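You operate a simulated robot arm through the tools that you are given. There is no shell and no other tool. Be economical: measure what you need, move in short steps, check, and stop when the job is done.

Carry out the task below with a simulated robot arm. There is one attempt and no reset: what you move stays moved.

Task
Lay the long bar from the tool drawer on the ledge and set the width to 160.
Fine: lay it under the control panel; shut the drawer; free the clamp lever for the handwheel and lock it again.
Where things are to end (x, y in the base frame): long bar within 120 mm of [630, -100].

It is judged by the outcome, as a careful person would: the job done as asked, and still so three seconds after it is handed in. It fails if anything else is knocked over, pushed out of place, dropped, spilled or broken.

Robot
A 6-joint arm with a two-finger parallel gripper on a trunk, on a base that drives. Base frame: it is fixed to the floor where the robot stands at the start and does not move with it; the origin is under the middle of the robot, x ahead of it, y to its left, z up. Lengths are in mm, angles in degrees, forces in N, time in s.
With the tool pointing down near the work surface it reaches from about 100 to 620 mm from the robot's upright axis, wherever it stands. Its first joint turns from -166.0 to 166.0 degrees. Places, roughly: black back button [800, -200, 1100]; black clamp lever [700, -500, 1100]; black knob [1200, 1100, 1300]; blue reset button [900, -100, 1100]; blue water valve handle [1200, 1200, 1200]; brass knob [-300, -3700, 1100]; brush lever [900, 0, 1100]; chain stop button [800, -300, 1300]; feeler lever [1100, 700, 1200]; green start button [800, -300, 1100]; grey knob [900, 0, 1300]; guide slider [1100, 600, 1300]; machine switch [800, -100, 1300]; mangle nip lever [1200, 1100, 1100]; red drain valve handle [1000, 1300, 700]; red handle [900, 200, 1500]. Payload 1.57 kg.
Tool frame: the origin (TCP) lies between the finger pads and is the grasp point; the fingertips stand 30 mm ahead of it; z points along the fingers, y is the line along which they close. The gripper opens to 110 mm. The fingers are 24 mm wide and 12 mm thick; the gripper's body (48 by 112 mm) begins 78 mm behind the TCP.
Orientation is that of the tool frame in the base frame, as a unit quaternion [w, x, y, z]. With the fingers straight down and closing along the base's y, the tool's x points along the base's -x, its y along +y and its z along -z.

Tools
- The arm moves only by the tool play_rows. Its argument "increments" is a list that holds one entry, the list of rows, each a list of 6 numbers: the shift along the tool's x, y, z in mm, then the turn, a rotation vector about the tool's x, y, z in degrees. In form: [[[dx, dy, dz, rx, ry, rz], ...]]. A call has 1 to 20 rows; each row shifts and turns the commanded pose from where the row before left it, along the tool's axes as they then stand. "jaw" is the opening, from 0 (shut) to 1 (fully open), set as the call begins (left out, the last holds). Each row takes 0.2 s and may step no farther than 50 mm and 8.6 degrees from the row before; otherwise, or with a gripper value out of range, the whole call is refused. Where a pose cannot be reached the arm comes as near as it can. A force on the tool above 90 N (or 10 N above the force at the start of the call, whichever is more), or a blocked arm, ends the call early, and 0.2 s more pass. The fingers move at their own pace (about 108 mm/s each) and stop on an object; they squeeze with about 27 N. The grip force told is the motor's: it shows also when the fingers shut on nothing. Time passes only in rows, and 0.2 s behind the last, so rows that do not move let the fingers close. It gives the time, the measured TCP pose, the force on the tool (base axes), the opening and the grip force at its end, in the units of the frame above (readings bear some noise), with the torque about the TCP (base axes, N m) and any sound that the robot's microphone picked up.
- Cameras (640 x 400 px; columns grow to the right, rows downward): "scene" is now at [53, 120.4, 1675.9]; the picture's right is [-0.28, -0.96, 0.00], its down [-0.76, 0.22, -0.61] and it looks along [0.58, -0.17, -0.79] (base axes); focal length 262 px, centre (320, 200). "wrist" rides on the gripper at [70, 16, -141] in the tool frame; the picture's right is [-0.23, 0.97, 0.00], its down [-0.86, -0.20, -0.48] and it looks along [-0.47, -0.11, 0.88] (tool axes); focal length 222 px, centre (320, 200). There is no depth. A picture from a camera that has moved, and an enlarged one, comes with that camera's place and axes in the base frame and with its lens.
- snapshot(camera): a new picture of that camera. The clock stands still meanwhile.
- raise_lower(by): slides the trunk up (or, below 0, down) by that many mm; the arm and the scene camera ride with it, the base frame stays. It gives what a move gives, with no picture.
- base_move(legs): drives the robot by 1 to 6 legs, each [ahead, left, turn to the left] in mm, mm and degrees, along the robot's own axes; the way and the turn of a leg run together, so that a leg with both is an arc; at most 1500 mm and 180 degrees a leg. The arm and the cameras ride along, it lands a little off, and it stops where it bumps. It gives what a move gives.
- pan_tilt(pan, tilt): turns the head with the scene camera to pan (to the left, within 120 degrees either way) and tilt (down, from -29 to 69), counted from straight ahead of the robot. It gives what a move gives.
- zoom(camera, box): a new picture of the part [left, top, right, bottom] of that camera's present view, enlarged. The clock stands still meanwhile.
- close_job(): hands the job in; it is judged then, once.

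Go step by step. Nothing tells you exact positions but the pictures and the camera data: compare them with the known pose of the tool, close in by small moves and look again before you grip or let go. The budget is 120 turns and 82 pictures, counting those below and the enlarged ones. Unless the task says otherwise, let go and move clear before handing in, and close with one line.

The tools are called by a JSON object that holds its "method" and its "body". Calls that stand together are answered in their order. play_rows: Moves the arm, as the interface text tells. Its arguments: {"type":"object","properties":{"increments":{"type":"array","items":{"type":"array","items":{"type":"array","items":{"type":"number"}}}},"jaw":{"type":"number"}},"required":["increments"]} The other tools are called the same way: raise_lower (by) slides the trunk up or down; base_move (legs) drives the base; pan_tilt (pan, tilt) turns the head that bears the scene camera; snapshot (camera) takes a picture; zoom (camera, box) takes an enlarged picture of a part of a camera's view; close_job () hands the job in.

At the start:

```text
clock: 0.0
position: [435.8, -90.5, 1301.9]
orientation: [0.001, 0.0, 1.0, 0.001]
wrist_force: [-0.1, -0.3, 0.5]
torque: [-0.02, -0.02, 0.0]
opening: 110.1
finger_force: 0.2
trunk travel left (down, up): [-275.0, 315.0]
robot x, y, heading: [-1.8, -2.3, 0.2]
head pan, tilt: [-16.3, 52.6]
```

scene: 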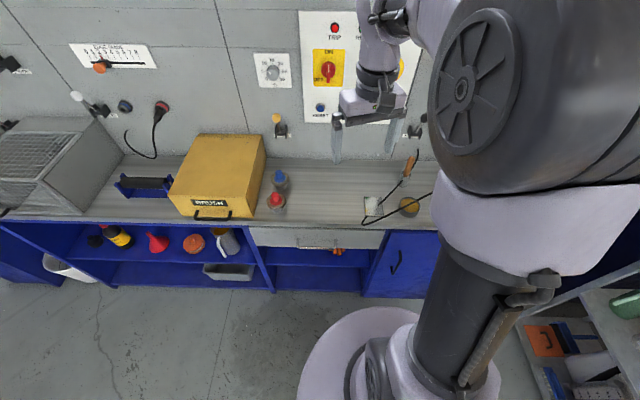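
wrist: 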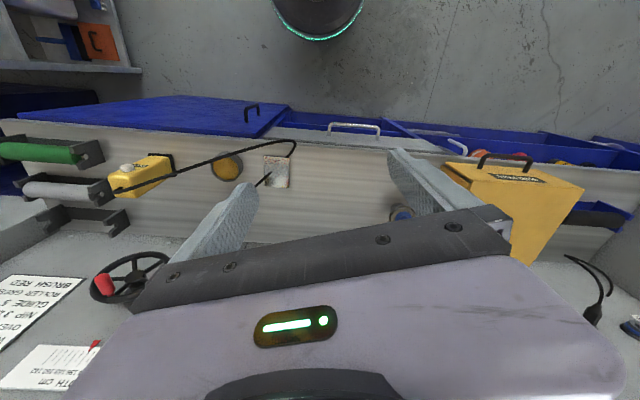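

I see a workbench with a drawer (white front, handle) under the top, the control panel above it, and a handwheel with a scale at the right. I look closer first.

{"method": "zoom", "body": {"camera": "scene", "box": [230, 130, 450, 300]}}

{"method": "zoom", "body": {"camera": "wrist", "box": [0, 120, 320, 400]}}

{"method": "pan_tilt", "body": {"pan": -45, "tilt": 40}}

{"method": "snapshot", "body": {"camera": "scene"}}

```text
2.35 times, centred on (340, 215) of scene
camera zoom: at [53.0, 120.4, 1675.9], right [-0.28, -0.96, 0.0], down [-0.76, 0.22, -0.61], along [0.58, -0.17, -0.79], focal length 616 px, centre (273, 165)
```

zoom: 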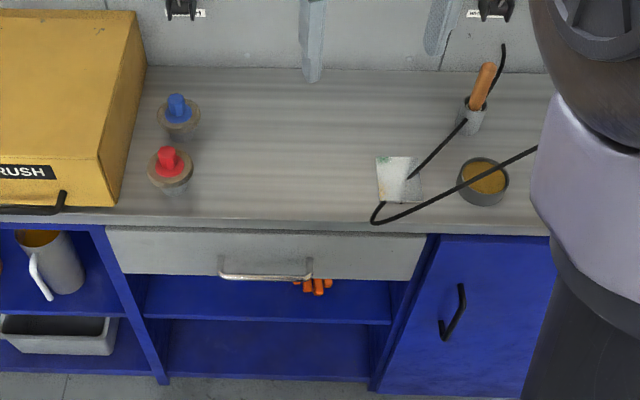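

```text
1.43 times, centred on (160, 260) of wrist
camera zoom: at [366.3, -73.3, 1443.6], right [0.23, 0.97, 0.0], down [0.86, -0.2, 0.48], along [0.47, -0.11, -0.88], focal length 317 px, centre (549, 114)
```

zoom: 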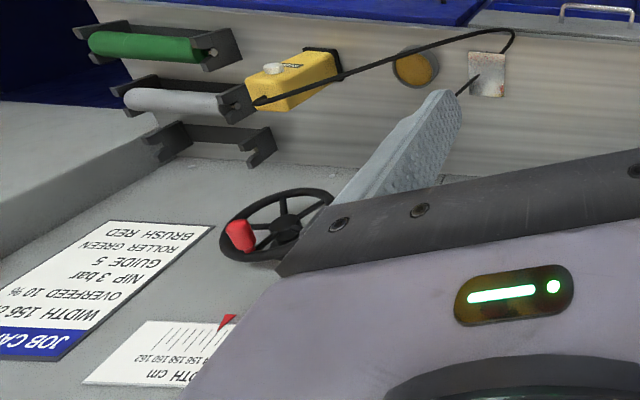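

```text
clock: 0.9
position: [435.7, -90.3, 1302.6]
orientation: [0.0, 0.001, 1.0, 0.0]
wrist_force: [0.4, 0.1, -1.1]
torque: [-0.02, -0.02, 0.01]
opening: 109.9
finger_force: 0.1
trunk travel left (down, up): [-275.0, 315.0]
robot x, y, heading: [-0.6, -0.5, -0.1]
head pan, tilt: [-45.0, 40.0]
```

```text
77 pictures are left
camera scene: at [41.5, 81.2, 1693.4], right [-0.71, -0.71, 0.0], down [-0.46, 0.45, -0.77], along [0.54, -0.54, -0.64], focal length 262 px, centre (320, 200)
```

scene: 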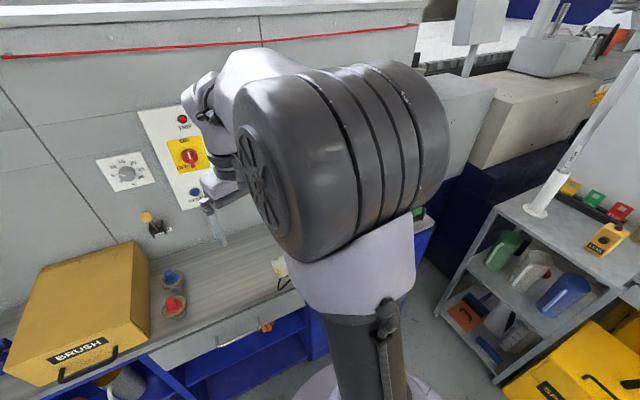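

The drawer handle triangulates to about (520, 0, 757), bench top at z≈845. I'll check what is behind the robot before backing off.

{"method": "pan_tilt", "body": {"pan": 120, "tilt": 35}}

{"method": "snapshot", "body": {"camera": "scene"}}

{"method": "pan_tilt", "body": {"pan": -120, "tilt": 35}}

{"method": "snapshot", "body": {"camera": "scene"}}

```text
clock: 3.5
position: [435.8, -90.7, 1302.4]
orientation: [-0.001, -0.001, 1.0, 0.0]
wrist_force: [-0.8, -0.1, 0.5]
torque: [0.01, 0.02, 0.0]
opening: 110.2
finger_force: 0.1
trunk travel left (down, up): [-275.0, 315.0]
robot x, y, heading: [1.9, -0.4, -0.1]
head pan, tilt: [120.0, 35.0]
```

```text
76 pictures are left
camera scene: at [-62.6, 217.6, 1701.0], right [0.87, 0.5, 0.0], down [0.29, -0.5, -0.82], along [-0.41, 0.71, -0.57], focal length 262 px, centre (320, 200)
```

scene: 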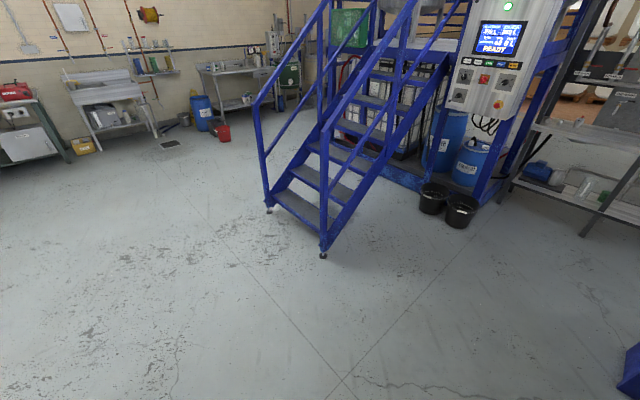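

```text
clock: 6.8
position: [435.6, -89.0, 1301.6]
orientation: [0.0, -0.001, 1.0, 0.0]
wrist_force: [-0.5, -0.4, -0.2]
torque: [0.0, 0.01, 0.01]
opening: 110.2
finger_force: 0.0
trunk travel left (down, up): [-275.0, 315.0]
robot x, y, heading: [-2.7, 1.7, -0.1]
head pan, tilt: [-120.0, 35.0]
```

```text
75 pictures are left
camera scene: at [-62.6, 65.0, 1701.0], right [-0.87, 0.5, 0.0], down [0.29, 0.5, -0.82], along [-0.41, -0.71, -0.57], focal length 262 px, centre (320, 200)
```

scene: 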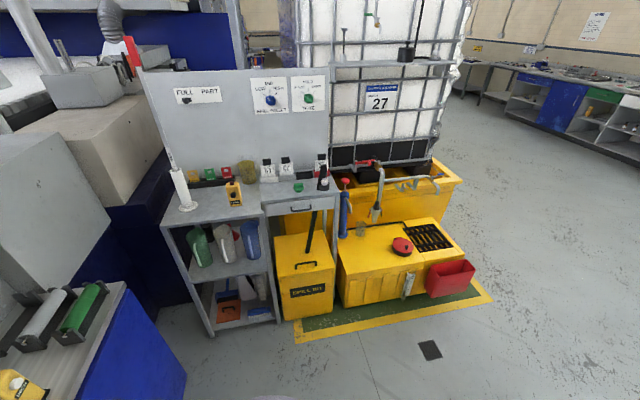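

Free floor behind the robot. Back off 300 and look at the bench.

{"method": "base_move", "body": {"legs": [[-250, 0, 0]]}}

{"method": "pan_tilt", "body": {"pan": -8, "tilt": 45}}

{"method": "snapshot", "body": {"camera": "scene"}}

{"method": "snapshot", "body": {"camera": "wrist"}}

```text
clock: 8.7
position: [187.8, -86.9, 1302.2]
orientation: [0.0, -0.002, 1.0, 0.001]
wrist_force: [0.3, 0.5, 0.4]
torque: [0.01, 0.01, 0.02]
opening: 109.9
finger_force: 0.0
trunk travel left (down, up): [-275.0, 315.0]
robot x, y, heading: [-246.2, 2.1, 0.2]
head pan, tilt: [-120.0, 35.0]
```

```text
clock: 10.6
position: [187.4, -88.1, 1302.5]
orientation: [-0.001, -0.002, 1.0, 0.0]
wrist_force: [0.4, -0.9, 0.8]
torque: [-0.01, -0.02, 0.03]
opening: 109.7
finger_force: 0.1
trunk travel left (down, up): [-275.0, 315.0]
robot x, y, heading: [-248.7, -0.8, 0.4]
head pan, tilt: [-8.0, 45.0]
```

```text
74 pictures are left
camera scene: at [-186.1, 129.7, 1686.2], right [-0.14, -0.99, 0.0], down [-0.7, 0.1, -0.71], along [0.7, -0.1, -0.71], focal length 262 px, centre (320, 200)
```

scene: 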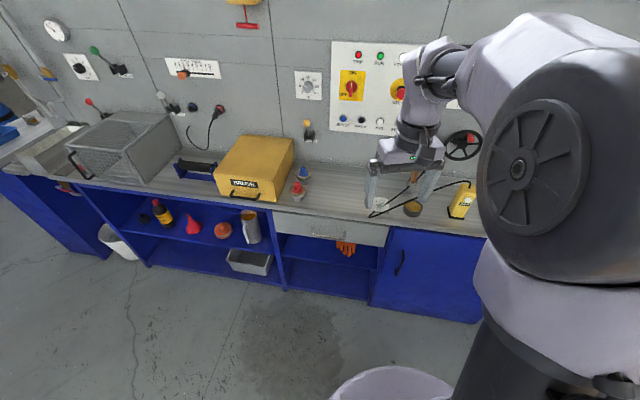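

```text
73 pictures are left
camera wrist: at [119.1, -72.4, 1443.6], right [0.22, 0.97, 0.0], down [0.86, -0.2, 0.48], along [0.47, -0.11, -0.88], focal length 222 px, centre (320, 200)
```

wrist: 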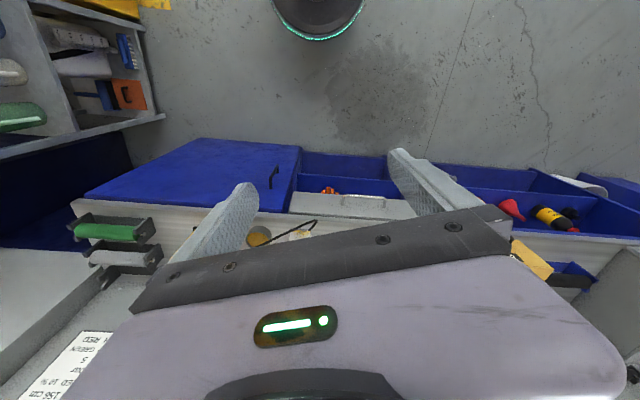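

Now turn the tool to face forward with the fingers closing vertically, clear of everything.

{"method": "play_rows", "body": {"increments": [[[0, 0, 0, 0, -8.5, 0], [0, 0, 0, 0, -8.5, 0], [0, 0, 0, 0, -8.5, 0], [0, 0, 0, 0, -8.5, 0], [0, 0, 0, 0, -8.5, 0], [0, 0, 0, 0, -8.5, 0], [0, 0, 0, 0, -8.5, 0], [0, 0, 0, 0, -8.5, 0], [0, 0, 0, 0, -8.5, 0], [0, 0, 0, 0, -8.5, 0]]]}}

{"method": "play_rows", "body": {"increments": [[[0, 0, 0, 0, -5, 0], [0, 0, 0, 0, 0, 8.5], [0, 0, 0, 0, 0, 8.5], [0, 0, 0, 0, 0, 8.5], [0, 0, 0, 0, 0, 8.5], [0, 0, 0, 0, 0, 8.5], [0, 0, 0, 0, 0, 8.5], [0, 0, 0, 0, 0, 8.5], [0, 0, 0, 0, 0, 8.5], [0, 0, 0, 0, 0, 8.5], [0, 0, 0, 0, 0, 8.5], [0, 0, 0, 0, 0, 5]]]}}

{"method": "raise_lower", "body": {"by": -250}}

{"method": "snapshot", "body": {"camera": "scene"}}

{"method": "snapshot", "body": {"camera": "wrist"}}

```text
clock: 12.8
position: [219.8, -124.2, 1370.2]
orientation: [0.67, 0.001, 0.743, 0.007]
wrist_force: [-0.3, 0.0, 0.1]
torque: [0.02, 0.01, -0.01]
opening: 110.2
finger_force: 0.1
out of reach, approached as far as the arm can: row 8, 9, 10
trunk travel left (down, up): [-275.0, 315.0]
robot x, y, heading: [-251.1, -5.1, 0.1]
head pan, tilt: [-8.0, 45.0]
```

```text
clock: 15.3
position: [212.9, -131.7, 1403.4]
orientation: [0.497, 0.5, 0.501, 0.502]
wrist_force: [0.8, -0.3, -0.7]
torque: [-0.02, 0.01, -0.01]
opening: 110.1
finger_force: 0.1
out of reach, approached as far as the arm can: row 1
trunk travel left (down, up): [-275.0, 315.0]
robot x, y, heading: [-248.9, 0.2, 0.2]
head pan, tilt: [-8.0, 45.0]
```

```text
clock: 17.9
position: [213.1, -131.7, 1153.4]
orientation: [0.498, 0.499, 0.501, 0.501]
wrist_force: [0.0, 0.7, 0.3]
torque: [0.01, -0.03, -0.01]
opening: 110.2
finger_force: 0.1
trunk travel left (down, up): [-25.0, 565.0]
robot x, y, heading: [-246.4, -4.7, -0.1]
head pan, tilt: [-8.0, 45.0]
```

```text
72 pictures are left
camera scene: at [-186.0, 118.7, 1440.7], right [-0.26, -0.96, 0.0], down [-0.64, 0.18, -0.74], along [0.72, -0.2, -0.67], focal length 262 px, centre (320, 200)
```

scene: 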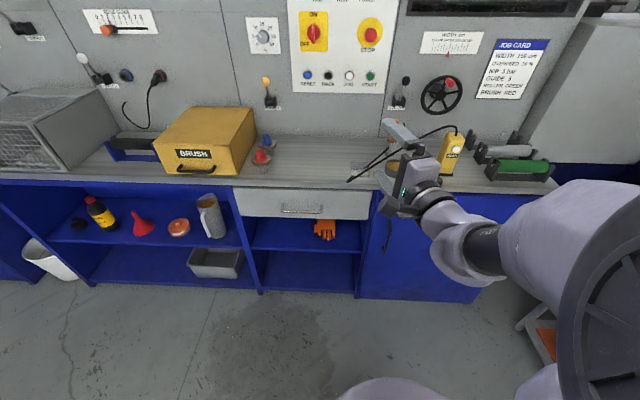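

```text
71 pictures are left
camera wrist: at [72.0, -62.1, 1170.8], right [0.0, -0.23, 0.97], down [-0.47, -0.86, -0.2], along [0.88, -0.46, -0.11], focal length 222 px, centre (320, 200)
```

wrist: 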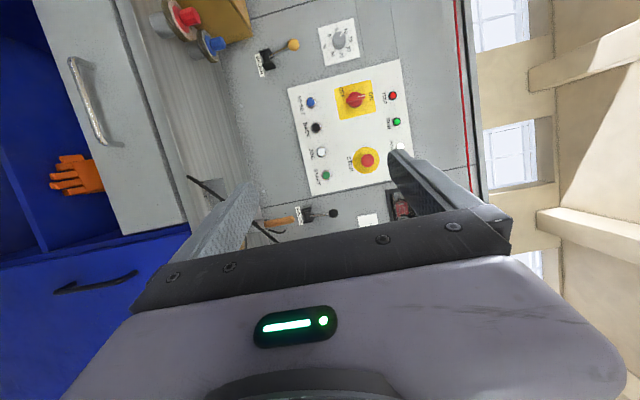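

The fingers now face forward, closing vertically. Handle at about (520, 0, 757). Lower to that height, short of the drawer.

{"method": "play_rows", "body": {"increments": [[[13, -39.6, 16, 0, 0, 0], [13, -39.6, 16, 0, 0, 0], [13, -39.6, 16, 0, 0, 0], [13, -39.6, 16, 0, 0, 0], [13, -39.6, 16, 0, 0, 0], [13, -39.6, 16, 0, 0, 0], [13, -39.6, 16, 0, 0, 0], [13, -39.6, 16, 0, 0, 0], [13, -39.6, 16, 0, 0, 0], [13, -39.6, 16, 0, 0, 0]]]}}

{"method": "snapshot", "body": {"camera": "wrist"}}

{"method": "snapshot", "body": {"camera": "scene"}}

```text
clock: 20.1
position: [384.1, -6.4, 761.1]
orientation: [0.498, 0.499, 0.502, 0.501]
wrist_force: [-0.3, 0.0, -0.7]
torque: [0.03, -0.01, -0.02]
opening: 110.0
finger_force: 0.1
out of reach, approached as far as the arm can: row 1, 2
trunk travel left (down, up): [-25.0, 565.0]
robot x, y, heading: [-248.8, -0.6, -0.0]
head pan, tilt: [-8.0, 45.0]
```

```text
70 pictures are left
camera wrist: at [243.4, 62.5, 778.6], right [0.0, -0.23, 0.97], down [-0.47, -0.86, -0.2], along [0.88, -0.46, -0.11], focal length 222 px, centre (320, 200)
```

wrist: 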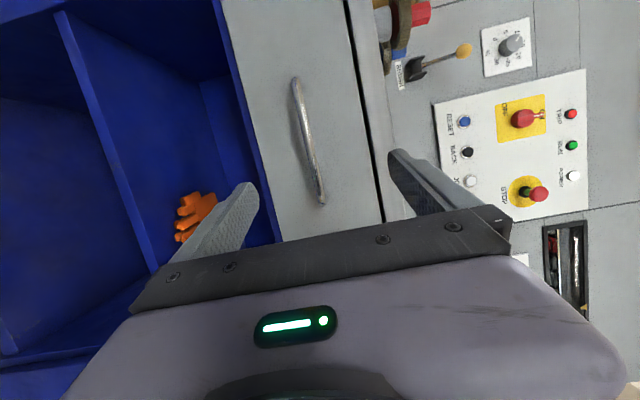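

```text
69 pictures are left
camera scene: at [-186.2, 129.7, 1436.2], right [-0.14, -0.99, 0.0], down [-0.7, 0.1, -0.71], along [0.7, -0.1, -0.71], focal length 262 px, centre (320, 200)
```

scene: 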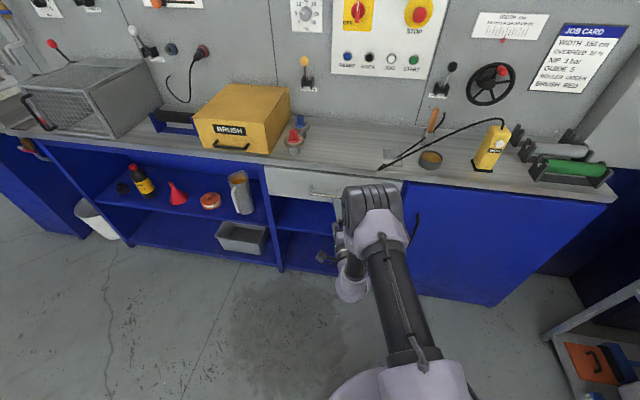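

Handle at about (525, 3, 746). Advance in steps.

{"method": "play_rows", "body": {"increments": [[[8, -14, 0, 0, 0, 0], [0, 0, 30, 0, 0, 0], [0, 0, 30, 0, 0, 0], [0, 0, 30, 0, 0, 0]]]}}

{"method": "snapshot", "body": {"camera": "wrist"}}

```text
clock: 21.1
position: [472.6, -0.2, 748.5]
orientation: [0.498, 0.499, 0.502, 0.501]
wrist_force: [0.6, -0.4, 0.6]
torque: [0.0, -0.02, 0.03]
opening: 109.9
finger_force: 0.0
trunk travel left (down, up): [-25.0, 565.0]
robot x, y, heading: [-251.6, -2.2, 0.1]
head pan, tilt: [-8.0, 45.0]
```

```text
68 pictures are left
camera wrist: at [330.8, 70.5, 764.4], right [0.0, -0.23, 0.97], down [-0.47, -0.86, -0.2], along [0.88, -0.46, -0.11], focal length 222 px, centre (320, 200)
```

wrist: 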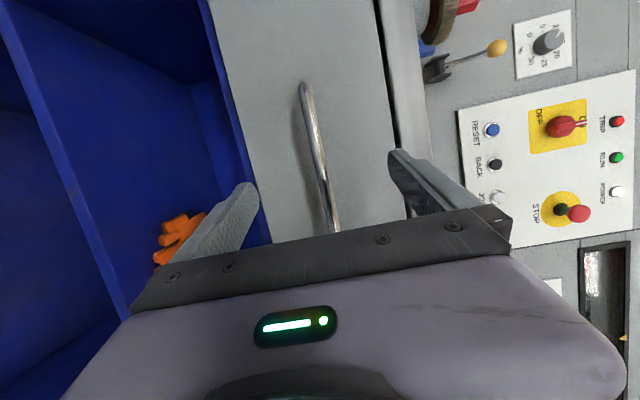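

{"method": "play_rows", "body": {"increments": [[[0, 0, 20, 0, 0, 0], [0, 0, 20, 0, 0, 0]]]}}

{"method": "play_rows", "body": {"increments": [[[0, 0, 0, 0, 0, 0], [0, 0, 0, 0, 0, 0], [0, 0, 0, 0, 0, 0], [0, 0, 0, 0, 0, 0]]], "jaw": 0}}

{"method": "snapshot", "body": {"camera": "wrist"}}

```text
clock: 21.7
position: [511.2, 1.8, 747.5]
orientation: [0.499, 0.499, 0.502, 0.501]
wrist_force: [-0.5, -0.3, 1.3]
torque: [0.01, -0.01, -0.03]
opening: 109.9
finger_force: 0.0
trunk travel left (down, up): [-25.0, 565.0]
robot x, y, heading: [-247.8, -0.2, 0.1]
head pan, tilt: [-8.0, 45.0]
```

```text
clock: 22.7
position: [509.7, 0.9, 750.6]
orientation: [0.499, 0.499, 0.501, 0.501]
wrist_force: [1.5, 1.1, 12.1]
torque: [-0.07, 0.08, -0.23]
opening: 12.0
finger_force: 29.2
trunk travel left (down, up): [-25.0, 565.0]
robot x, y, heading: [-250.4, -1.5, -0.1]
head pan, tilt: [-8.0, 45.0]
```

```text
67 pictures are left
camera wrist: at [369.8, 71.6, 766.1], right [0.0, -0.23, 0.97], down [-0.47, -0.86, -0.2], along [0.88, -0.46, -0.11], focal length 222 px, centre (320, 200)
```

wrist: 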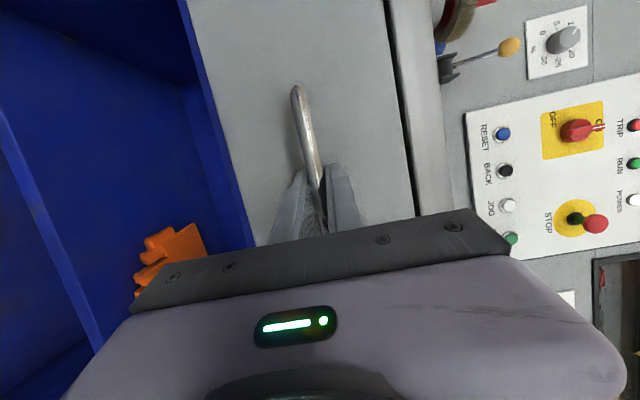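

Gripped the 12 mm handle. Pull the drawer by the arm.

{"method": "play_rows", "body": {"increments": [[[0, 3, -15, 0, 0, 0], [0, 0, -25, 0, 0, 0], [0, 0, -25, 0, 0, 0], [0, 0, -25, 0, 0, 0], [0, 0, -25, 0, 0, 0], [0, 0, -25, 0, 0, 0], [0, 0, -25, 0, 0, 0], [0, 0, -25, 0, 0, 0]]]}}

{"method": "snapshot", "body": {"camera": "scene"}}

```text
clock: 24.5
position: [320.3, 1.6, 750.0]
orientation: [0.498, 0.499, 0.502, 0.5]
wrist_force: [6.1, 22.2, -2.3]
torque: [0.32, -0.1, 0.13]
opening: 11.7
finger_force: 29.2
trunk travel left (down, up): [-25.0, 565.0]
robot x, y, heading: [-246.9, -1.3, 0.1]
head pan, tilt: [-8.0, 45.0]
```

```text
66 pictures are left
camera scene: at [-185.4, 131.7, 1435.9], right [-0.14, -0.99, 0.0], down [-0.7, 0.09, -0.71], along [0.7, -0.1, -0.71], focal length 262 px, centre (320, 200)
```

scene: 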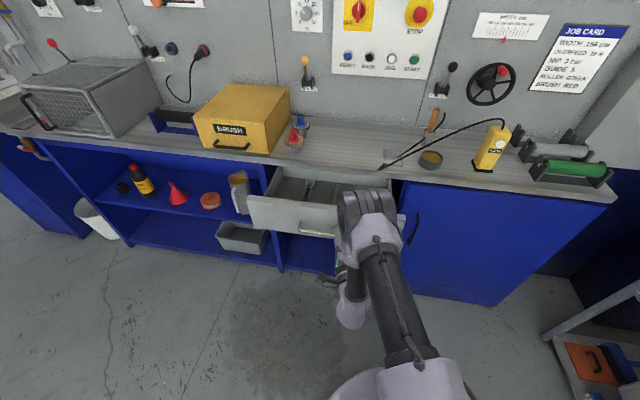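

{"method": "play_rows", "body": {"increments": [[[3, 0, -20, 0, 0, 0], [3, 0, -20, 0, 0, 0], [0, 0, -20, 0, 0, 0], [0, 0, -20, 0, 0, 0]]]}}

{"method": "zoom", "body": {"camera": "scene", "box": [220, 120, 440, 280]}}

```text
clock: 25.5
position: [254.9, 3.1, 750.3]
orientation: [0.498, 0.499, 0.503, 0.5]
wrist_force: [21.3, 9.3, 1.3]
torque: [-0.06, -0.21, 0.02]
opening: 11.9
finger_force: 29.2
out of reach, approached as far as the arm can: row 4
trunk travel left (down, up): [-25.0, 565.0]
robot x, y, heading: [-247.3, 3.0, 0.1]
head pan, tilt: [-8.0, 45.0]
```

```text
2.50 times, centred on (330, 200) of scene
camera zoom: at [-183.9, 130.5, 1436.1], right [-0.14, -0.99, 0.0], down [-0.7, 0.1, -0.71], along [0.7, -0.1, -0.71], focal length 654 px, centre (295, 200)
```

zoom: 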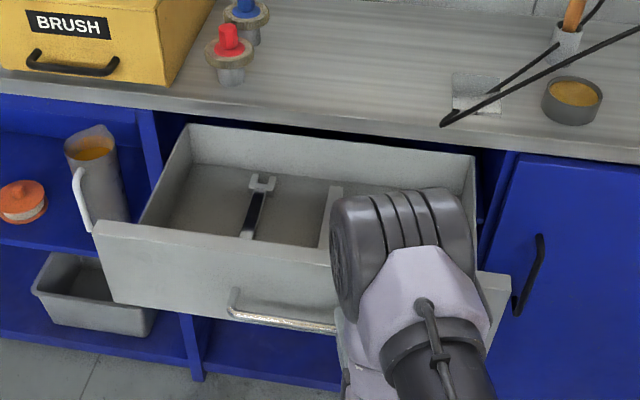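

The drawer looks nearly fully out. Release, back off and raise the arm to see into it.

{"method": "play_rows", "body": {"increments": [[[0, 0, 0, 0, 0, 0], [0, 0, 0, 0, 0, 0], [0, 0, 0, 0, 0, 0]]], "jaw": 0.6}}

{"method": "base_move", "body": {"legs": [[-130, 0, 0]]}}

{"method": "raise_lower", "body": {"by": 350}}

{"method": "pan_tilt", "body": {"pan": 0, "tilt": 50}}

{"method": "snapshot", "body": {"camera": "scene"}}

```text
clock: 26.3
position: [253.1, 5.2, 750.4]
orientation: [0.498, 0.499, 0.502, 0.501]
wrist_force: [0.8, 0.3, 0.0]
torque: [0.0, -0.02, -0.04]
opening: 66.1
finger_force: 0.0
trunk travel left (down, up): [-25.0, 565.0]
robot x, y, heading: [-248.7, -0.1, 0.1]
head pan, tilt: [-8.0, 45.0]
```

```text
clock: 27.6
position: [126.5, 3.2, 750.0]
orientation: [0.499, 0.5, 0.502, 0.499]
wrist_force: [-0.4, -1.0, 0.1]
torque: [-0.04, 0.01, 0.01]
opening: 66.2
finger_force: 0.0
trunk travel left (down, up): [-25.0, 565.0]
robot x, y, heading: [-375.9, -0.0, 0.1]
head pan, tilt: [-8.0, 45.0]
```

```text
clock: 31.0
position: [126.2, 2.7, 1100.1]
orientation: [0.499, 0.499, 0.501, 0.501]
wrist_force: [0.4, 0.0, 0.2]
torque: [-0.02, 0.01, 0.0]
opening: 65.8
finger_force: 0.1
trunk travel left (down, up): [-375.0, 215.0]
robot x, y, heading: [-377.1, -2.2, 0.1]
head pan, tilt: [-8.0, 45.0]
```

```text
clock: 31.7
position: [125.7, 3.5, 1100.8]
orientation: [0.499, 0.499, 0.501, 0.501]
wrist_force: [-0.4, 0.0, 0.2]
torque: [-0.01, 0.01, 0.0]
opening: 66.3
finger_force: 0.1
trunk travel left (down, up): [-375.0, 215.0]
robot x, y, heading: [-373.5, 1.7, 0.1]
head pan, tilt: [0.0, 50.0]
```

```text
64 pictures are left
camera scene: at [-317.1, 140.5, 1779.3], right [0.0, -1.0, 0.0], down [-0.77, 0.0, -0.64], along [0.64, 0.0, -0.77], focal length 262 px, centre (320, 200)
```

scene: 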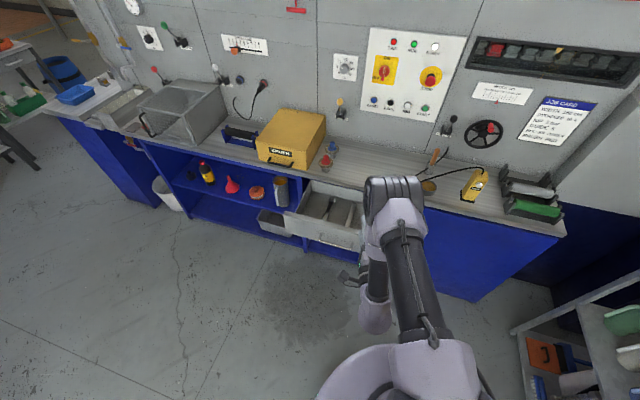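

{"method": "play_rows", "body": {"increments": [[[0, 0, 0, 8.5, 0, 0], [0, 0, 0, 8.5, 0, 0], [0, 0, 0, 8.5, 0, 0], [0, 0, 0, 8.5, 0, 0], [0, 0, 0, 8.5, 0, 0], [0, 0, 0, 8.5, 0, 0], [0, 0, 0, 8.5, 0, 0], [0, 0, 0, 8.5, 0, 0], [0, 0, 0, 8.5, 0, 0], [0, 0, 0, 8.5, 0, 0], [0, 0, 0, 5, 0, 0]]]}}

{"method": "play_rows", "body": {"increments": [[[0, 0, 0, 0, 0, -8.5], [0, 0, 0, 0, 0, -8.5], [0, 0, 0, 0, 0, -8.5], [0, 0, 0, 0, 0, -8.5], [0, 0, 0, 0, 0, -8.5], [0, 0, 0, 0, 0, -8.5], [0, 0, 0, 0, 0, -8.5], [0, 0, 0, 0, 0, -8.5], [0, 0, 0, 0, 0, -8.5], [0, 0, 0, 0, 0, -8.5], [0, 0, 0, 0, 0, -5]]], "jaw": 1}}

{"method": "snapshot", "body": {"camera": "wrist"}}

{"method": "zoom", "body": {"camera": "scene", "box": [260, 140, 460, 280]}}

```text
clock: 34.1
position: [98.1, -15.1, 1061.7]
orientation: [0.089, 0.704, 0.704, 0.033]
wrist_force: [0.6, -1.1, -0.4]
torque: [0.01, -0.01, 0.03]
opening: 66.2
finger_force: 0.1
out of reach, approached as far as the arm can: row 6, 7, 9, 10, 11
trunk travel left (down, up): [-375.0, 215.0]
robot x, y, heading: [-376.8, 1.0, 0.0]
head pan, tilt: [0.0, 50.0]
```

```text
clock: 36.5
position: [61.5, -15.0, 1049.7]
orientation: [0.026, -0.003, 0.999, -0.038]
wrist_force: [-0.5, 0.4, 0.5]
torque: [-0.03, -0.01, 0.01]
opening: 110.1
finger_force: 0.1
out of reach, approached as far as the arm can: row 1
trunk travel left (down, up): [-375.0, 215.0]
robot x, y, heading: [-373.5, 2.1, 0.1]
head pan, tilt: [0.0, 50.0]
```

```text
63 pictures are left
camera wrist: at [-14.9, 13.5, 1186.5], right [0.22, 0.97, -0.06], down [0.83, -0.16, 0.54], along [0.51, -0.17, -0.84], focal length 222 px, centre (320, 200)
```

wrist: 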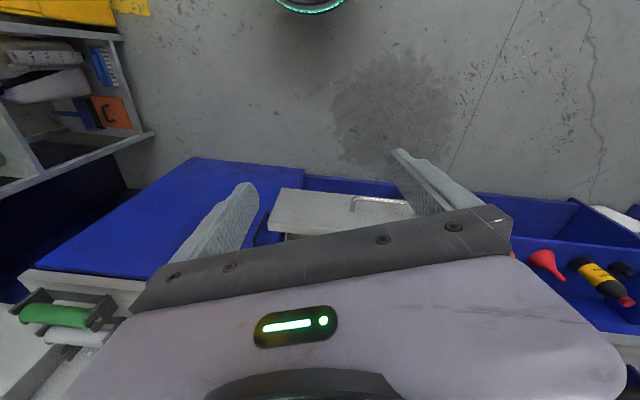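

```text
2.86 times, centred on (360, 210) of scene
camera zoom: at [-317.0, 140.5, 1779.3], right [0.0, -1.0, 0.0], down [-0.77, 0.0, -0.64], along [0.64, 0.0, -0.77], focal length 748 px, centre (206, 171)
```

zoom: 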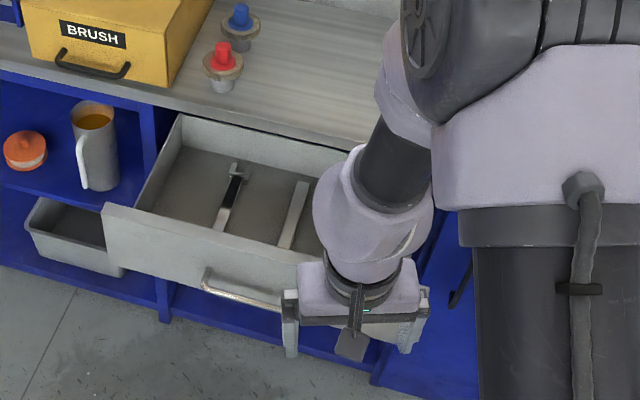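

Two bars are visible in the drawer; the arm hides the right half. Move the arm aside to the right.

{"method": "play_rows", "body": {"increments": [[[0, -45, -10, 0, 0, 0], [0, -45, -10, 0, 0, 0], [0, -45, -10, 0, 0, 0], [0, -45, -10, 0, 0, 0], [0, -45, -10, 0, 0, 0], [0, -45, -10, 0, 0, 0], [0, -45, -10, 0, 0, 0]]]}}

{"method": "zoom", "body": {"camera": "scene", "box": [260, 140, 460, 280]}}

```text
clock: 38.1
position: [57.4, -199.9, 1114.2]
orientation: [0.023, 0.017, 0.996, -0.086]
wrist_force: [0.3, 0.0, 0.0]
torque: [0.0, -0.01, -0.01]
opening: 110.1
finger_force: 0.1
out of reach, approached as far as the arm can: row 2, 3, 4, 5, 6, 7
trunk travel left (down, up): [-375.0, 215.0]
robot x, y, heading: [-372.5, -4.4, 0.0]
head pan, tilt: [0.0, 50.0]
```

```text
2.86 times, centred on (360, 210) of scene
camera zoom: at [-317.4, 140.2, 1779.3], right [0.0, -1.0, 0.0], down [-0.77, 0.0, -0.64], along [0.64, 0.0, -0.77], focal length 748 px, centre (206, 171)
```

zoom: 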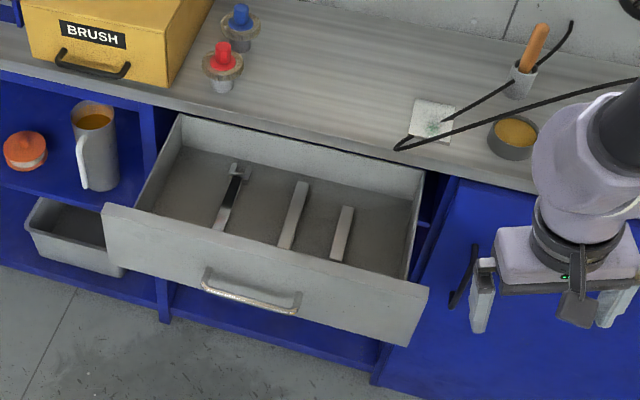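

The bench is yawed about 16° relative to my frame. The drawer holds three items; look closer.

{"method": "zoom", "body": {"camera": "scene", "box": [298, 178, 412, 254]}}

```text
5.26 times, centred on (355, 216) of scene
camera zoom: at [-317.4, 140.2, 1779.3], right [0.0, -1.0, 0.0], down [-0.77, 0.0, -0.64], along [0.64, 0.0, -0.77], focal length 1378 px, centre (136, 116)
```

zoom: 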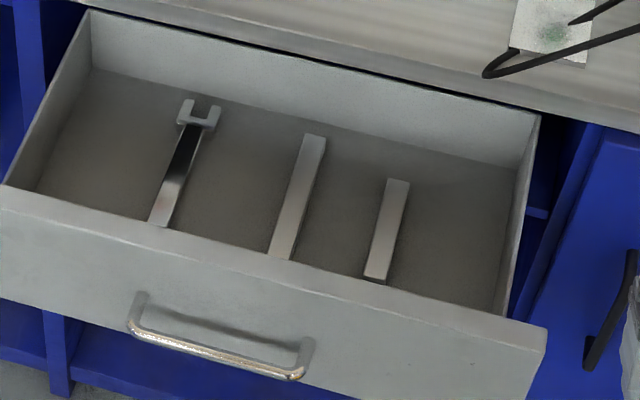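

The middle one is the long bar (the left is a spanner, the right a shorter bar), at roughly (460, -15, 710). I drive nearer, set the tool vertical and yawed along the bar.

{"method": "base_move", "body": {"legs": [[210, 0, 0]]}}

{"method": "raise_lower", "body": {"by": -150}}

{"method": "play_rows", "body": {"increments": [[[0, 0, 0, -5, 1.2, 0], [0, 0, 0, -4.9, 1.3, 0], [0, 20, 0, 0, 0, 7.3], [0, 20, 0, 0, 0, 7.3], [-10, 40, 0, 0, 0, 0], [-10, 40, 0, 0, 0, 0]]]}}

{"method": "snapshot", "body": {"camera": "wrist"}}

{"method": "snapshot", "body": {"camera": "scene"}}

```text
clock: 39.8
position: [271.0, -196.5, 1112.8]
orientation: [0.023, 0.015, 0.996, -0.086]
wrist_force: [0.1, 0.6, -0.5]
torque: [0.0, -0.01, 0.0]
opening: 110.0
finger_force: 0.0
trunk travel left (down, up): [-375.0, 215.0]
robot x, y, heading: [-166.5, -0.9, 0.6]
head pan, tilt: [0.0, 50.0]
```

```text
clock: 41.5
position: [269.9, -194.7, 963.3]
orientation: [0.023, 0.015, 0.996, -0.086]
wrist_force: [-0.4, -0.2, -0.1]
torque: [-0.04, -0.02, 0.06]
opening: 109.8
finger_force: 0.1
trunk travel left (down, up): [-225.0, 365.0]
robot x, y, heading: [-165.1, -3.0, 0.3]
head pan, tilt: [0.0, 50.0]
```

```text
clock: 42.9
position: [318.5, -86.3, 945.9]
orientation: [0.035, 0.143, 0.986, -0.084]
wrist_force: [0.1, 0.2, 0.6]
torque: [-0.03, 0.04, 0.04]
opening: 110.0
finger_force: 0.1
out of reach, approached as far as the arm can: row 1, 2
trunk travel left (down, up): [-225.0, 365.0]
robot x, y, heading: [-164.0, -2.7, 0.3]
head pan, tilt: [0.0, 50.0]
```

```text
59 pictures are left
camera wrist: at [250.0, -26.5, 1075.2], right [0.5, 0.86, -0.13], down [0.74, -0.34, 0.58], along [0.45, -0.39, -0.8], focal length 222 px, centre (320, 200)
```

wrist: 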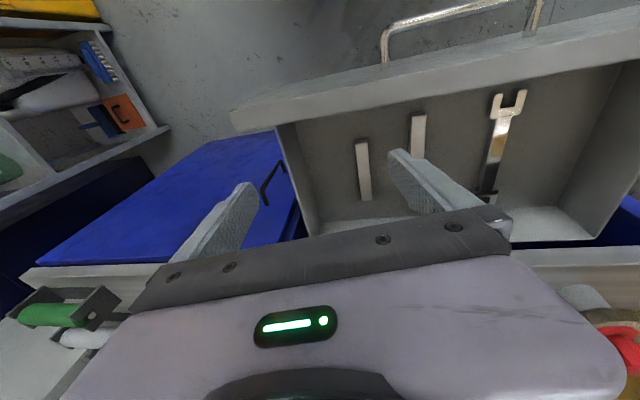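

```text
58 pictures are left
camera scene: at [-106.7, 142.2, 1629.2], right [0.01, -1.0, 0.0], down [-0.77, 0.0, -0.64], along [0.64, 0.0, -0.77], focal length 262 px, centre (320, 200)
```

scene: 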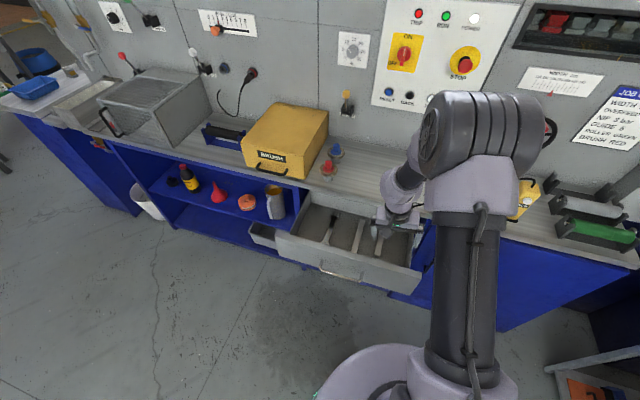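

Long bar runs from about (381, 14) to (545, -38), centre (463, -12). Get nearer and hover over it, correcting tilt.

{"method": "base_move", "body": {"legs": [[70, 0, 0]]}}

{"method": "play_rows", "body": {"increments": [[[-18, 31.5, -3, 0, 0, 0], [-18, 31.5, -3, 0, 0, 0], [-18, 31.5, -3, 0, 0, 0], [0, 0, 0, -3, 1.8, 0], [0, 0, 0, -3, 1.8, 0], [0, 0, 0, -3, 1.8, 0]]]}}

{"method": "snapshot", "body": {"camera": "wrist"}}

```text
clock: 43.9
position: [387.5, -87.7, 945.0]
orientation: [0.035, 0.141, 0.986, -0.083]
wrist_force: [0.1, 0.8, -0.3]
torque: [-0.01, 0.02, -0.04]
opening: 109.6
finger_force: 0.2
trunk travel left (down, up): [-225.0, 365.0]
robot x, y, heading: [-92.8, 3.9, 0.0]
head pan, tilt: [0.0, 50.0]
```

```text
clock: 45.3
position: [425.5, -15.0, 918.6]
orientation: [0.046, 0.141, 0.985, -0.091]
wrist_force: [0.6, -0.1, 0.0]
torque: [0.02, 0.02, -0.03]
opening: 109.9
finger_force: 0.1
out of reach, approached as far as the arm can: row 1, 2, 3, 4, 5, 6
trunk travel left (down, up): [-225.0, 365.0]
robot x, y, heading: [-95.6, 0.7, 0.1]
head pan, tilt: [0.0, 50.0]
```

```text
57 pictures are left
camera wrist: at [355.6, 47.3, 1047.4], right [0.5, 0.86, -0.14], down [0.73, -0.33, 0.6], along [0.47, -0.4, -0.79], focal length 222 px, centre (320, 200)
```

wrist: 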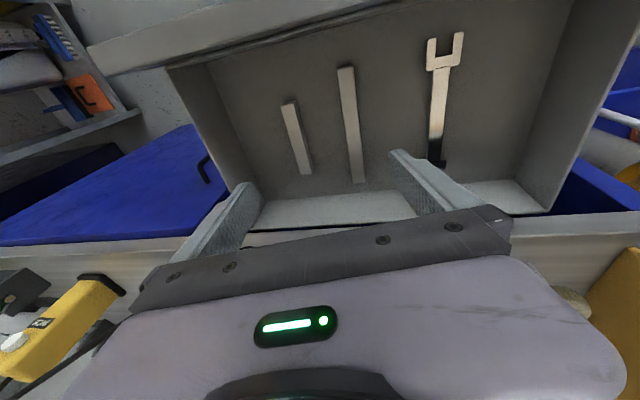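

{"method": "play_rows", "body": {"increments": [[[0, 0, -40, 0, 0, 0], [0, 0, -40, 0, 0, 0], [0, 0, 0, -3, 1.8, 0], [0, 0, 0, -3, 1.8, 0], [0, 0, 0, -3, 1.8, 0]]]}}

{"method": "snapshot", "body": {"camera": "scene"}}

```text
clock: 46.5
position: [397.6, -7.0, 982.3]
orientation: [0.056, 0.142, 0.984, -0.097]
wrist_force: [-0.7, -0.9, 0.5]
torque: [0.0, 0.0, 0.0]
opening: 109.7
finger_force: 0.1
out of reach, approached as far as the arm can: row 1, 2, 3, 4, 5
trunk travel left (down, up): [-225.0, 365.0]
robot x, y, heading: [-94.5, 1.3, 0.4]
head pan, tilt: [0.0, 50.0]
```

```text
56 pictures are left
camera scene: at [-37.8, 141.7, 1629.3], right [0.0, -1.0, 0.0], down [-0.77, 0.0, -0.64], along [0.64, 0.0, -0.77], focal length 262 px, centre (320, 200)
```

scene: 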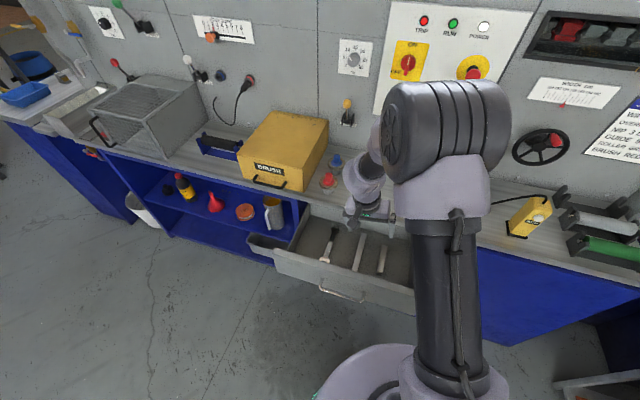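

{"method": "play_rows", "body": {"increments": [[[-20, 0, 0, 0, 0, 0], [-20, 0, 0, 0, 0, 0]]]}}

{"method": "play_rows", "body": {"increments": [[[0, 0, 20, 0, 0, 0], [0, 0, 20, 0, 0, 0]]]}}

{"method": "play_rows", "body": {"increments": [[[0, 0, 0, 0, 0, -8], [0, 0, 0, 0, 0, -8]]]}}

{"method": "play_rows", "body": {"increments": [[[0, 0, 0, -3, 2, 0], [0, 0, 0, -3, 2, 0]]]}}

```text
clock: 47.1
position: [423.2, -19.5, 974.7]
orientation: [0.061, 0.14, 0.983, -0.102]
wrist_force: [-0.4, -0.4, -0.2]
torque: [0.04, 0.01, 0.02]
opening: 110.3
finger_force: 0.0
out of reach, approached as far as the arm can: row 1, 2
trunk travel left (down, up): [-225.0, 365.0]
robot x, y, heading: [-93.5, 3.7, 0.1]
head pan, tilt: [0.0, 50.0]
```

```text
clock: 47.7
position: [426.7, -26.2, 933.3]
orientation: [0.056, 0.141, 0.984, -0.097]
wrist_force: [0.5, -0.8, 0.8]
torque: [-0.02, 0.01, 0.0]
opening: 110.1
finger_force: 0.0
trunk travel left (down, up): [-225.0, 365.0]
robot x, y, heading: [-96.7, -4.1, 0.3]
head pan, tilt: [0.0, 50.0]
```

```text
clock: 48.3
position: [427.5, -26.8, 933.8]
orientation: [0.04, 0.001, 0.994, -0.104]
wrist_force: [-0.6, 1.4, 0.3]
torque: [-0.07, 0.01, -0.01]
opening: 109.9
finger_force: 0.0
trunk travel left (down, up): [-225.0, 365.0]
robot x, y, heading: [-95.0, -1.1, 0.3]
head pan, tilt: [0.0, 50.0]
```

```text
clock: 48.9
position: [411.2, -28.3, 923.3]
orientation: [0.033, 0.002, 0.996, -0.087]
wrist_force: [-0.3, 1.0, 0.5]
torque: [-0.01, -0.02, -0.01]
opening: 110.0
finger_force: 0.1
out of reach, approached as far as the arm can: row 1, 2
trunk travel left (down, up): [-225.0, 365.0]
robot x, y, heading: [-93.2, 0.9, 0.3]
head pan, tilt: [0.0, 50.0]
```

{"method": "play_rows", "body": {"increments": [[[0, 0, 25, 0, 0, 0], [0, 0, 25, 0, 0, 0], [0, 0, 0, -3, 2, 0], [0, 0, 0, -3, 2, 0]]]}}

{"method": "raise_lower", "body": {"by": 100}}

{"method": "play_rows", "body": {"increments": [[[0, 0, 25, 0, 0, 0], [0, 0, 25, 0, 0, 0], [0, 0, 0, -3, 2, 0], [0, 0, 0, -3, 2, 0]]]}}

```text
clock: 49.9
position: [402.0, -36.7, 867.6]
orientation: [0.02, 0.003, 0.997, -0.068]
wrist_force: [0.5, 0.8, -0.5]
torque: [0.02, 0.01, 0.03]
opening: 110.0
finger_force: 0.0
out of reach, approached as far as the arm can: row 3, 4
trunk travel left (down, up): [-225.0, 365.0]
robot x, y, heading: [-93.3, 0.8, 0.2]
head pan, tilt: [0.0, 50.0]
```

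```text
clock: 51.3
position: [403.2, -36.6, 968.7]
orientation: [0.02, 0.003, 0.997, -0.069]
wrist_force: [0.4, 0.0, -0.1]
torque: [0.01, -0.03, 0.02]
opening: 109.9
finger_force: 0.1
trunk travel left (down, up): [-325.0, 265.0]
robot x, y, heading: [-94.7, -0.5, 0.4]
head pan, tilt: [0.0, 50.0]
```

```text
clock: 52.3
position: [390.0, -44.5, 914.9]
orientation: [0.011, 0.003, 0.999, -0.052]
wrist_force: [0.8, 0.6, 0.1]
torque: [0.02, -0.01, -0.02]
opening: 110.1
finger_force: 0.0
out of reach, approached as far as the arm can: row 3, 4
trunk travel left (down, up): [-325.0, 265.0]
robot x, y, heading: [-97.3, 0.3, 0.3]
head pan, tilt: [0.0, 50.0]
```

Lowering relative to the trunk helps; raise the trunk and reach down further.

{"method": "raise_lower", "body": {"by": 200}}

{"method": "play_rows", "body": {"increments": [[[0, 0, 40, 0, 0, 0], [0, 0, 40, 0, 0, 0], [0, 0, 40, 0, 0, 0], [0, 0, 40, 0, 0, 0], [0, 0, 0, -3, 0.6, 0], [0, 0, 0, -3, 0.6, 0]]]}}

```text
clock: 54.4
position: [390.3, -44.5, 1115.1]
orientation: [0.01, 0.003, 0.999, -0.052]
wrist_force: [0.6, 0.2, 1.6]
torque: [-0.01, 0.0, 0.01]
opening: 110.2
finger_force: 0.1
trunk travel left (down, up): [-525.0, 65.0]
robot x, y, heading: [-92.8, 0.9, 0.3]
head pan, tilt: [0.0, 50.0]
```

```text
clock: 55.8
position: [383.3, -61.2, 955.1]
orientation: [0.01, 0.003, 0.999, -0.033]
wrist_force: [-0.5, -0.2, 0.6]
torque: [0.04, 0.0, -0.03]
opening: 110.1
finger_force: 0.1
out of reach, approached as far as the arm can: row 5, 6
trunk travel left (down, up): [-525.0, 65.0]
robot x, y, heading: [-95.0, 0.4, 0.3]
head pan, tilt: [0.0, 50.0]
```

{"method": "play_rows", "body": {"increments": [[[0, 0, 15, 0, 0, 8], [0, 0, 15, 0, 0, 8], [-20, 23, 15, 0, 0, 0], [-20, 23, 15, 0, 0, 0], [-20, 23, 15, 0, 0, 0], [0, 0, 0, -2, 0, 0], [0, 0, 0, -2, 0, 0]]]}}

{"method": "snapshot", "body": {"camera": "wrist"}}

{"method": "snapshot", "body": {"camera": "scene"}}

```text
clock: 57.4
position: [390.7, -14.6, 899.7]
orientation: [0.032, 0.142, 0.989, -0.027]
wrist_force: [0.3, 0.7, 0.9]
torque: [-0.01, -0.03, -0.02]
opening: 110.0
finger_force: 0.1
out of reach, approached as far as the arm can: row 3, 4, 5, 6, 7
trunk travel left (down, up): [-525.0, 65.0]
robot x, y, heading: [-94.0, 1.7, 0.4]
head pan, tilt: [0.0, 50.0]
```

```text
55 pictures are left
camera wrist: at [321.2, 30.1, 1035.4], right [0.49, 0.87, -0.03], down [0.74, -0.4, 0.55], along [0.46, -0.29, -0.84], focal length 222 px, centre (320, 200)
```

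wrist: 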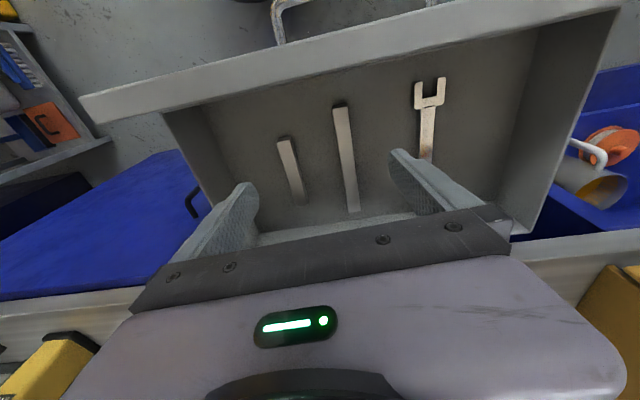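

```text
54 pictures are left
camera scene: at [-38.2, 141.7, 1929.3], right [0.0, -1.0, 0.0], down [-0.77, 0.0, -0.64], along [0.64, 0.0, -0.77], focal length 262 px, centre (320, 200)
```

scene: 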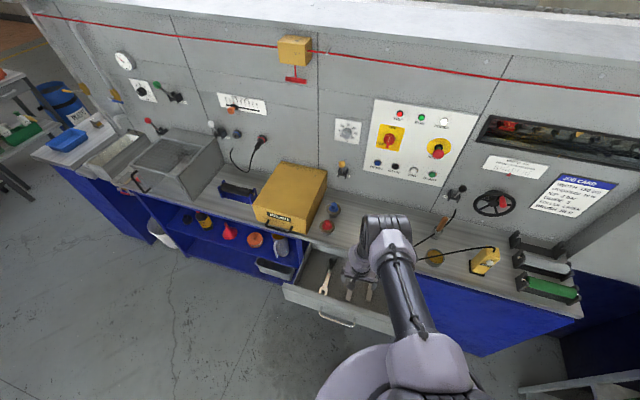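

The posture works better deep below the trunk. I'll turn the base square to the bench so the arm needs no yaw, and place it before the bar.

{"method": "play_rows", "body": {"increments": [[[0, 0, 0, 0, 0, -8], [0, 0, 0, 0, 0, -8]]]}}

{"method": "base_move", "body": {"legs": [[92, 180, 0], [0, 0, -16]]}}

{"method": "play_rows", "body": {"increments": [[[0, 0, 0, -1.5, 0, 0], [0, -20, 0, 0, 0, 0], [0, -20, 0, 0, 0, 0], [0, 0, 0, -1.5, 0, 0]]]}}

{"method": "snapshot", "body": {"camera": "wrist"}}

{"method": "snapshot", "body": {"camera": "scene"}}

```text
clock: 58.0
position: [391.2, -14.8, 899.5]
orientation: [0.028, 0.003, 0.999, -0.031]
wrist_force: [0.1, 0.5, 0.0]
torque: [-0.03, 0.01, 0.02]
opening: 109.8
finger_force: 0.2
trunk travel left (down, up): [-525.0, 65.0]
robot x, y, heading: [-94.1, -1.2, 0.2]
head pan, tilt: [0.0, 50.0]
```

```text
clock: 60.6
position: [459.2, 35.2, 899.5]
orientation: [0.023, 0.14, 0.989, -0.035]
wrist_force: [0.6, 0.1, -0.3]
torque: [0.02, 0.02, 0.01]
opening: 109.9
finger_force: 0.0
trunk travel left (down, up): [-525.0, 65.0]
robot x, y, heading: [-2.5, 181.8, -15.6]
head pan, tilt: [0.0, 50.0]
```

```text
clock: 61.6
position: [434.2, -11.0, 907.7]
orientation: [0.039, 0.14, 0.989, -0.037]
wrist_force: [-0.7, -0.1, 0.3]
torque: [-0.04, 0.04, 0.03]
opening: 110.0
finger_force: 0.2
out of reach, approached as far as the arm can: row 2, 3, 4
trunk travel left (down, up): [-525.0, 65.0]
robot x, y, heading: [-7.3, 184.7, -15.3]
head pan, tilt: [0.0, 50.0]
```

```text
53 pictures are left
camera wrist: at [363.6, 36.5, 1040.3], right [0.49, 0.87, -0.04], down [0.73, -0.39, 0.56], along [0.47, -0.31, -0.83], focal length 222 px, centre (320, 200)
```

wrist: 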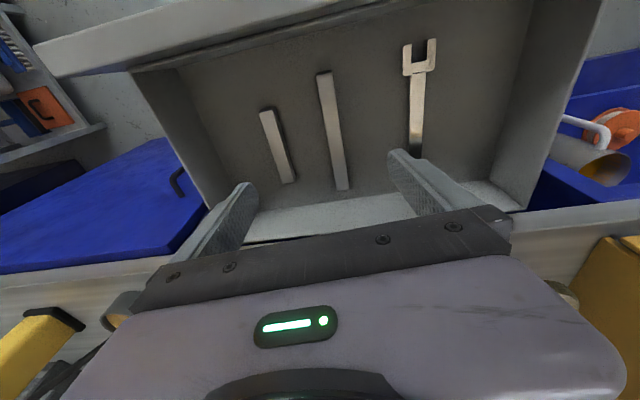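

```text
52 pictures are left
camera scene: at [89.4, 304.7, 1929.2], right [-0.27, -0.96, 0.0], down [-0.74, 0.21, -0.64], along [0.62, -0.17, -0.77], focal length 262 px, centre (320, 200)
```

scene: 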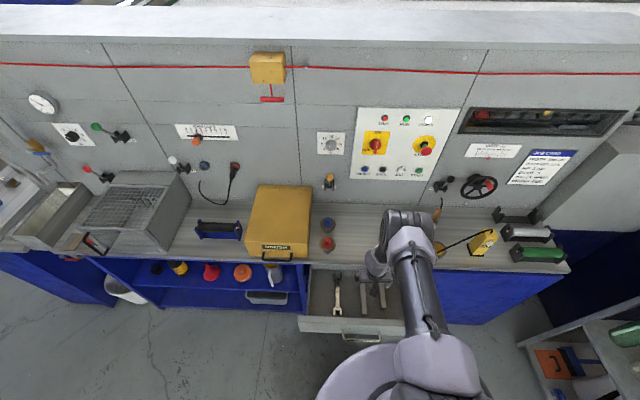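

Bar confirmed at centre (464, -12), length ~170. Descend toward it and remove the tilt.

{"method": "play_rows", "body": {"increments": [[[-6, 5, 38, 0, 0, 0], [-6, 5, 38, 0, 0, 0], [0, 0, 0, -1.8, 2.5, 0], [0, 0, 0, -1.8, 2.5, 0]]]}}

{"method": "snapshot", "body": {"camera": "wrist"}}

```text
clock: 62.6
position: [356.3, 4.6, 863.8]
orientation: [-0.008, 0.141, 0.99, -0.006]
wrist_force: [0.1, -0.2, 0.0]
torque: [0.01, -0.03, 0.0]
opening: 110.1
finger_force: 0.1
out of reach, approached as far as the arm can: row 1, 2, 3, 4
trunk travel left (down, up): [-525.0, 65.0]
robot x, y, heading: [-3.1, 181.8, -15.6]
head pan, tilt: [0.0, 50.0]
```

```text
51 pictures are left
camera wrist: at [296.5, 41.8, 1007.1], right [0.49, 0.87, -0.02], down [0.77, -0.43, 0.47], along [0.4, -0.24, -0.88], focal length 222 px, centre (320, 200)
```

wrist: 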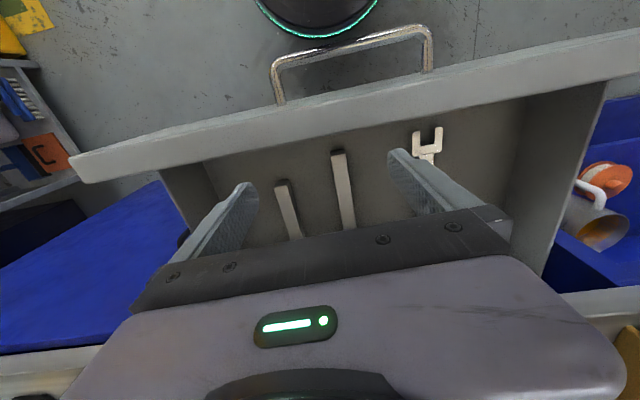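

Now the arm is at its extension limit; lower the trunk, then move forward.

{"method": "raise_lower", "body": {"by": -120}}

{"method": "play_rows", "body": {"increments": [[[-22, 0, -15, 0, 0, 0], [-22, 0, -15, 0, 0, 0], [-22, 0, -15, 0, 0, 0], [-22, 0, -15, 0, 0, 0], [-22, 0, 0, 0, 0, 0]]]}}

{"method": "snapshot", "body": {"camera": "wrist"}}

```text
clock: 64.1
position: [357.2, 4.9, 745.5]
orientation: [-0.008, 0.141, 0.99, -0.006]
wrist_force: [-0.1, -0.4, -0.5]
torque: [-0.04, -0.02, 0.0]
opening: 109.9
finger_force: 0.1
trunk travel left (down, up): [-405.0, 185.0]
robot x, y, heading: [-3.5, 185.0, -15.6]
head pan, tilt: [0.0, 50.0]
```

```text
clock: 65.3
position: [384.3, -26.7, 816.0]
orientation: [-0.005, 0.141, 0.99, -0.016]
wrist_force: [-0.2, 0.0, 0.0]
torque: [0.0, 0.01, 0.03]
opening: 110.2
finger_force: 0.0
out of reach, approached as far as the arm can: row 1, 2, 3, 4, 5
trunk travel left (down, up): [-405.0, 185.0]
robot x, y, heading: [-2.8, 183.3, -15.5]
head pan, tilt: [0.0, 50.0]
```

```text
50 pictures are left
camera wrist: at [323.7, 12.9, 957.6], right [0.49, 0.87, -0.03], down [0.77, -0.42, 0.48], along [0.41, -0.26, -0.88], focal length 222 px, centre (320, 200)
```

wrist: 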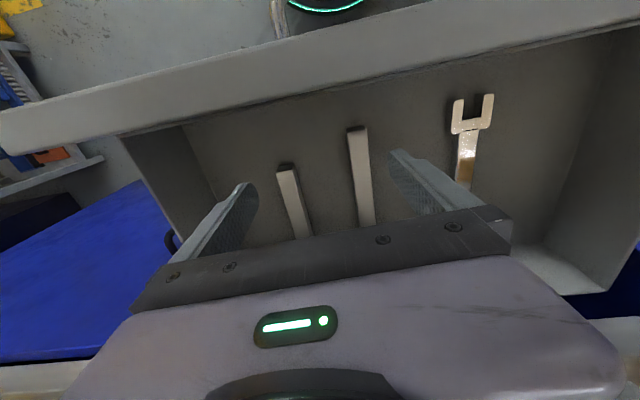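

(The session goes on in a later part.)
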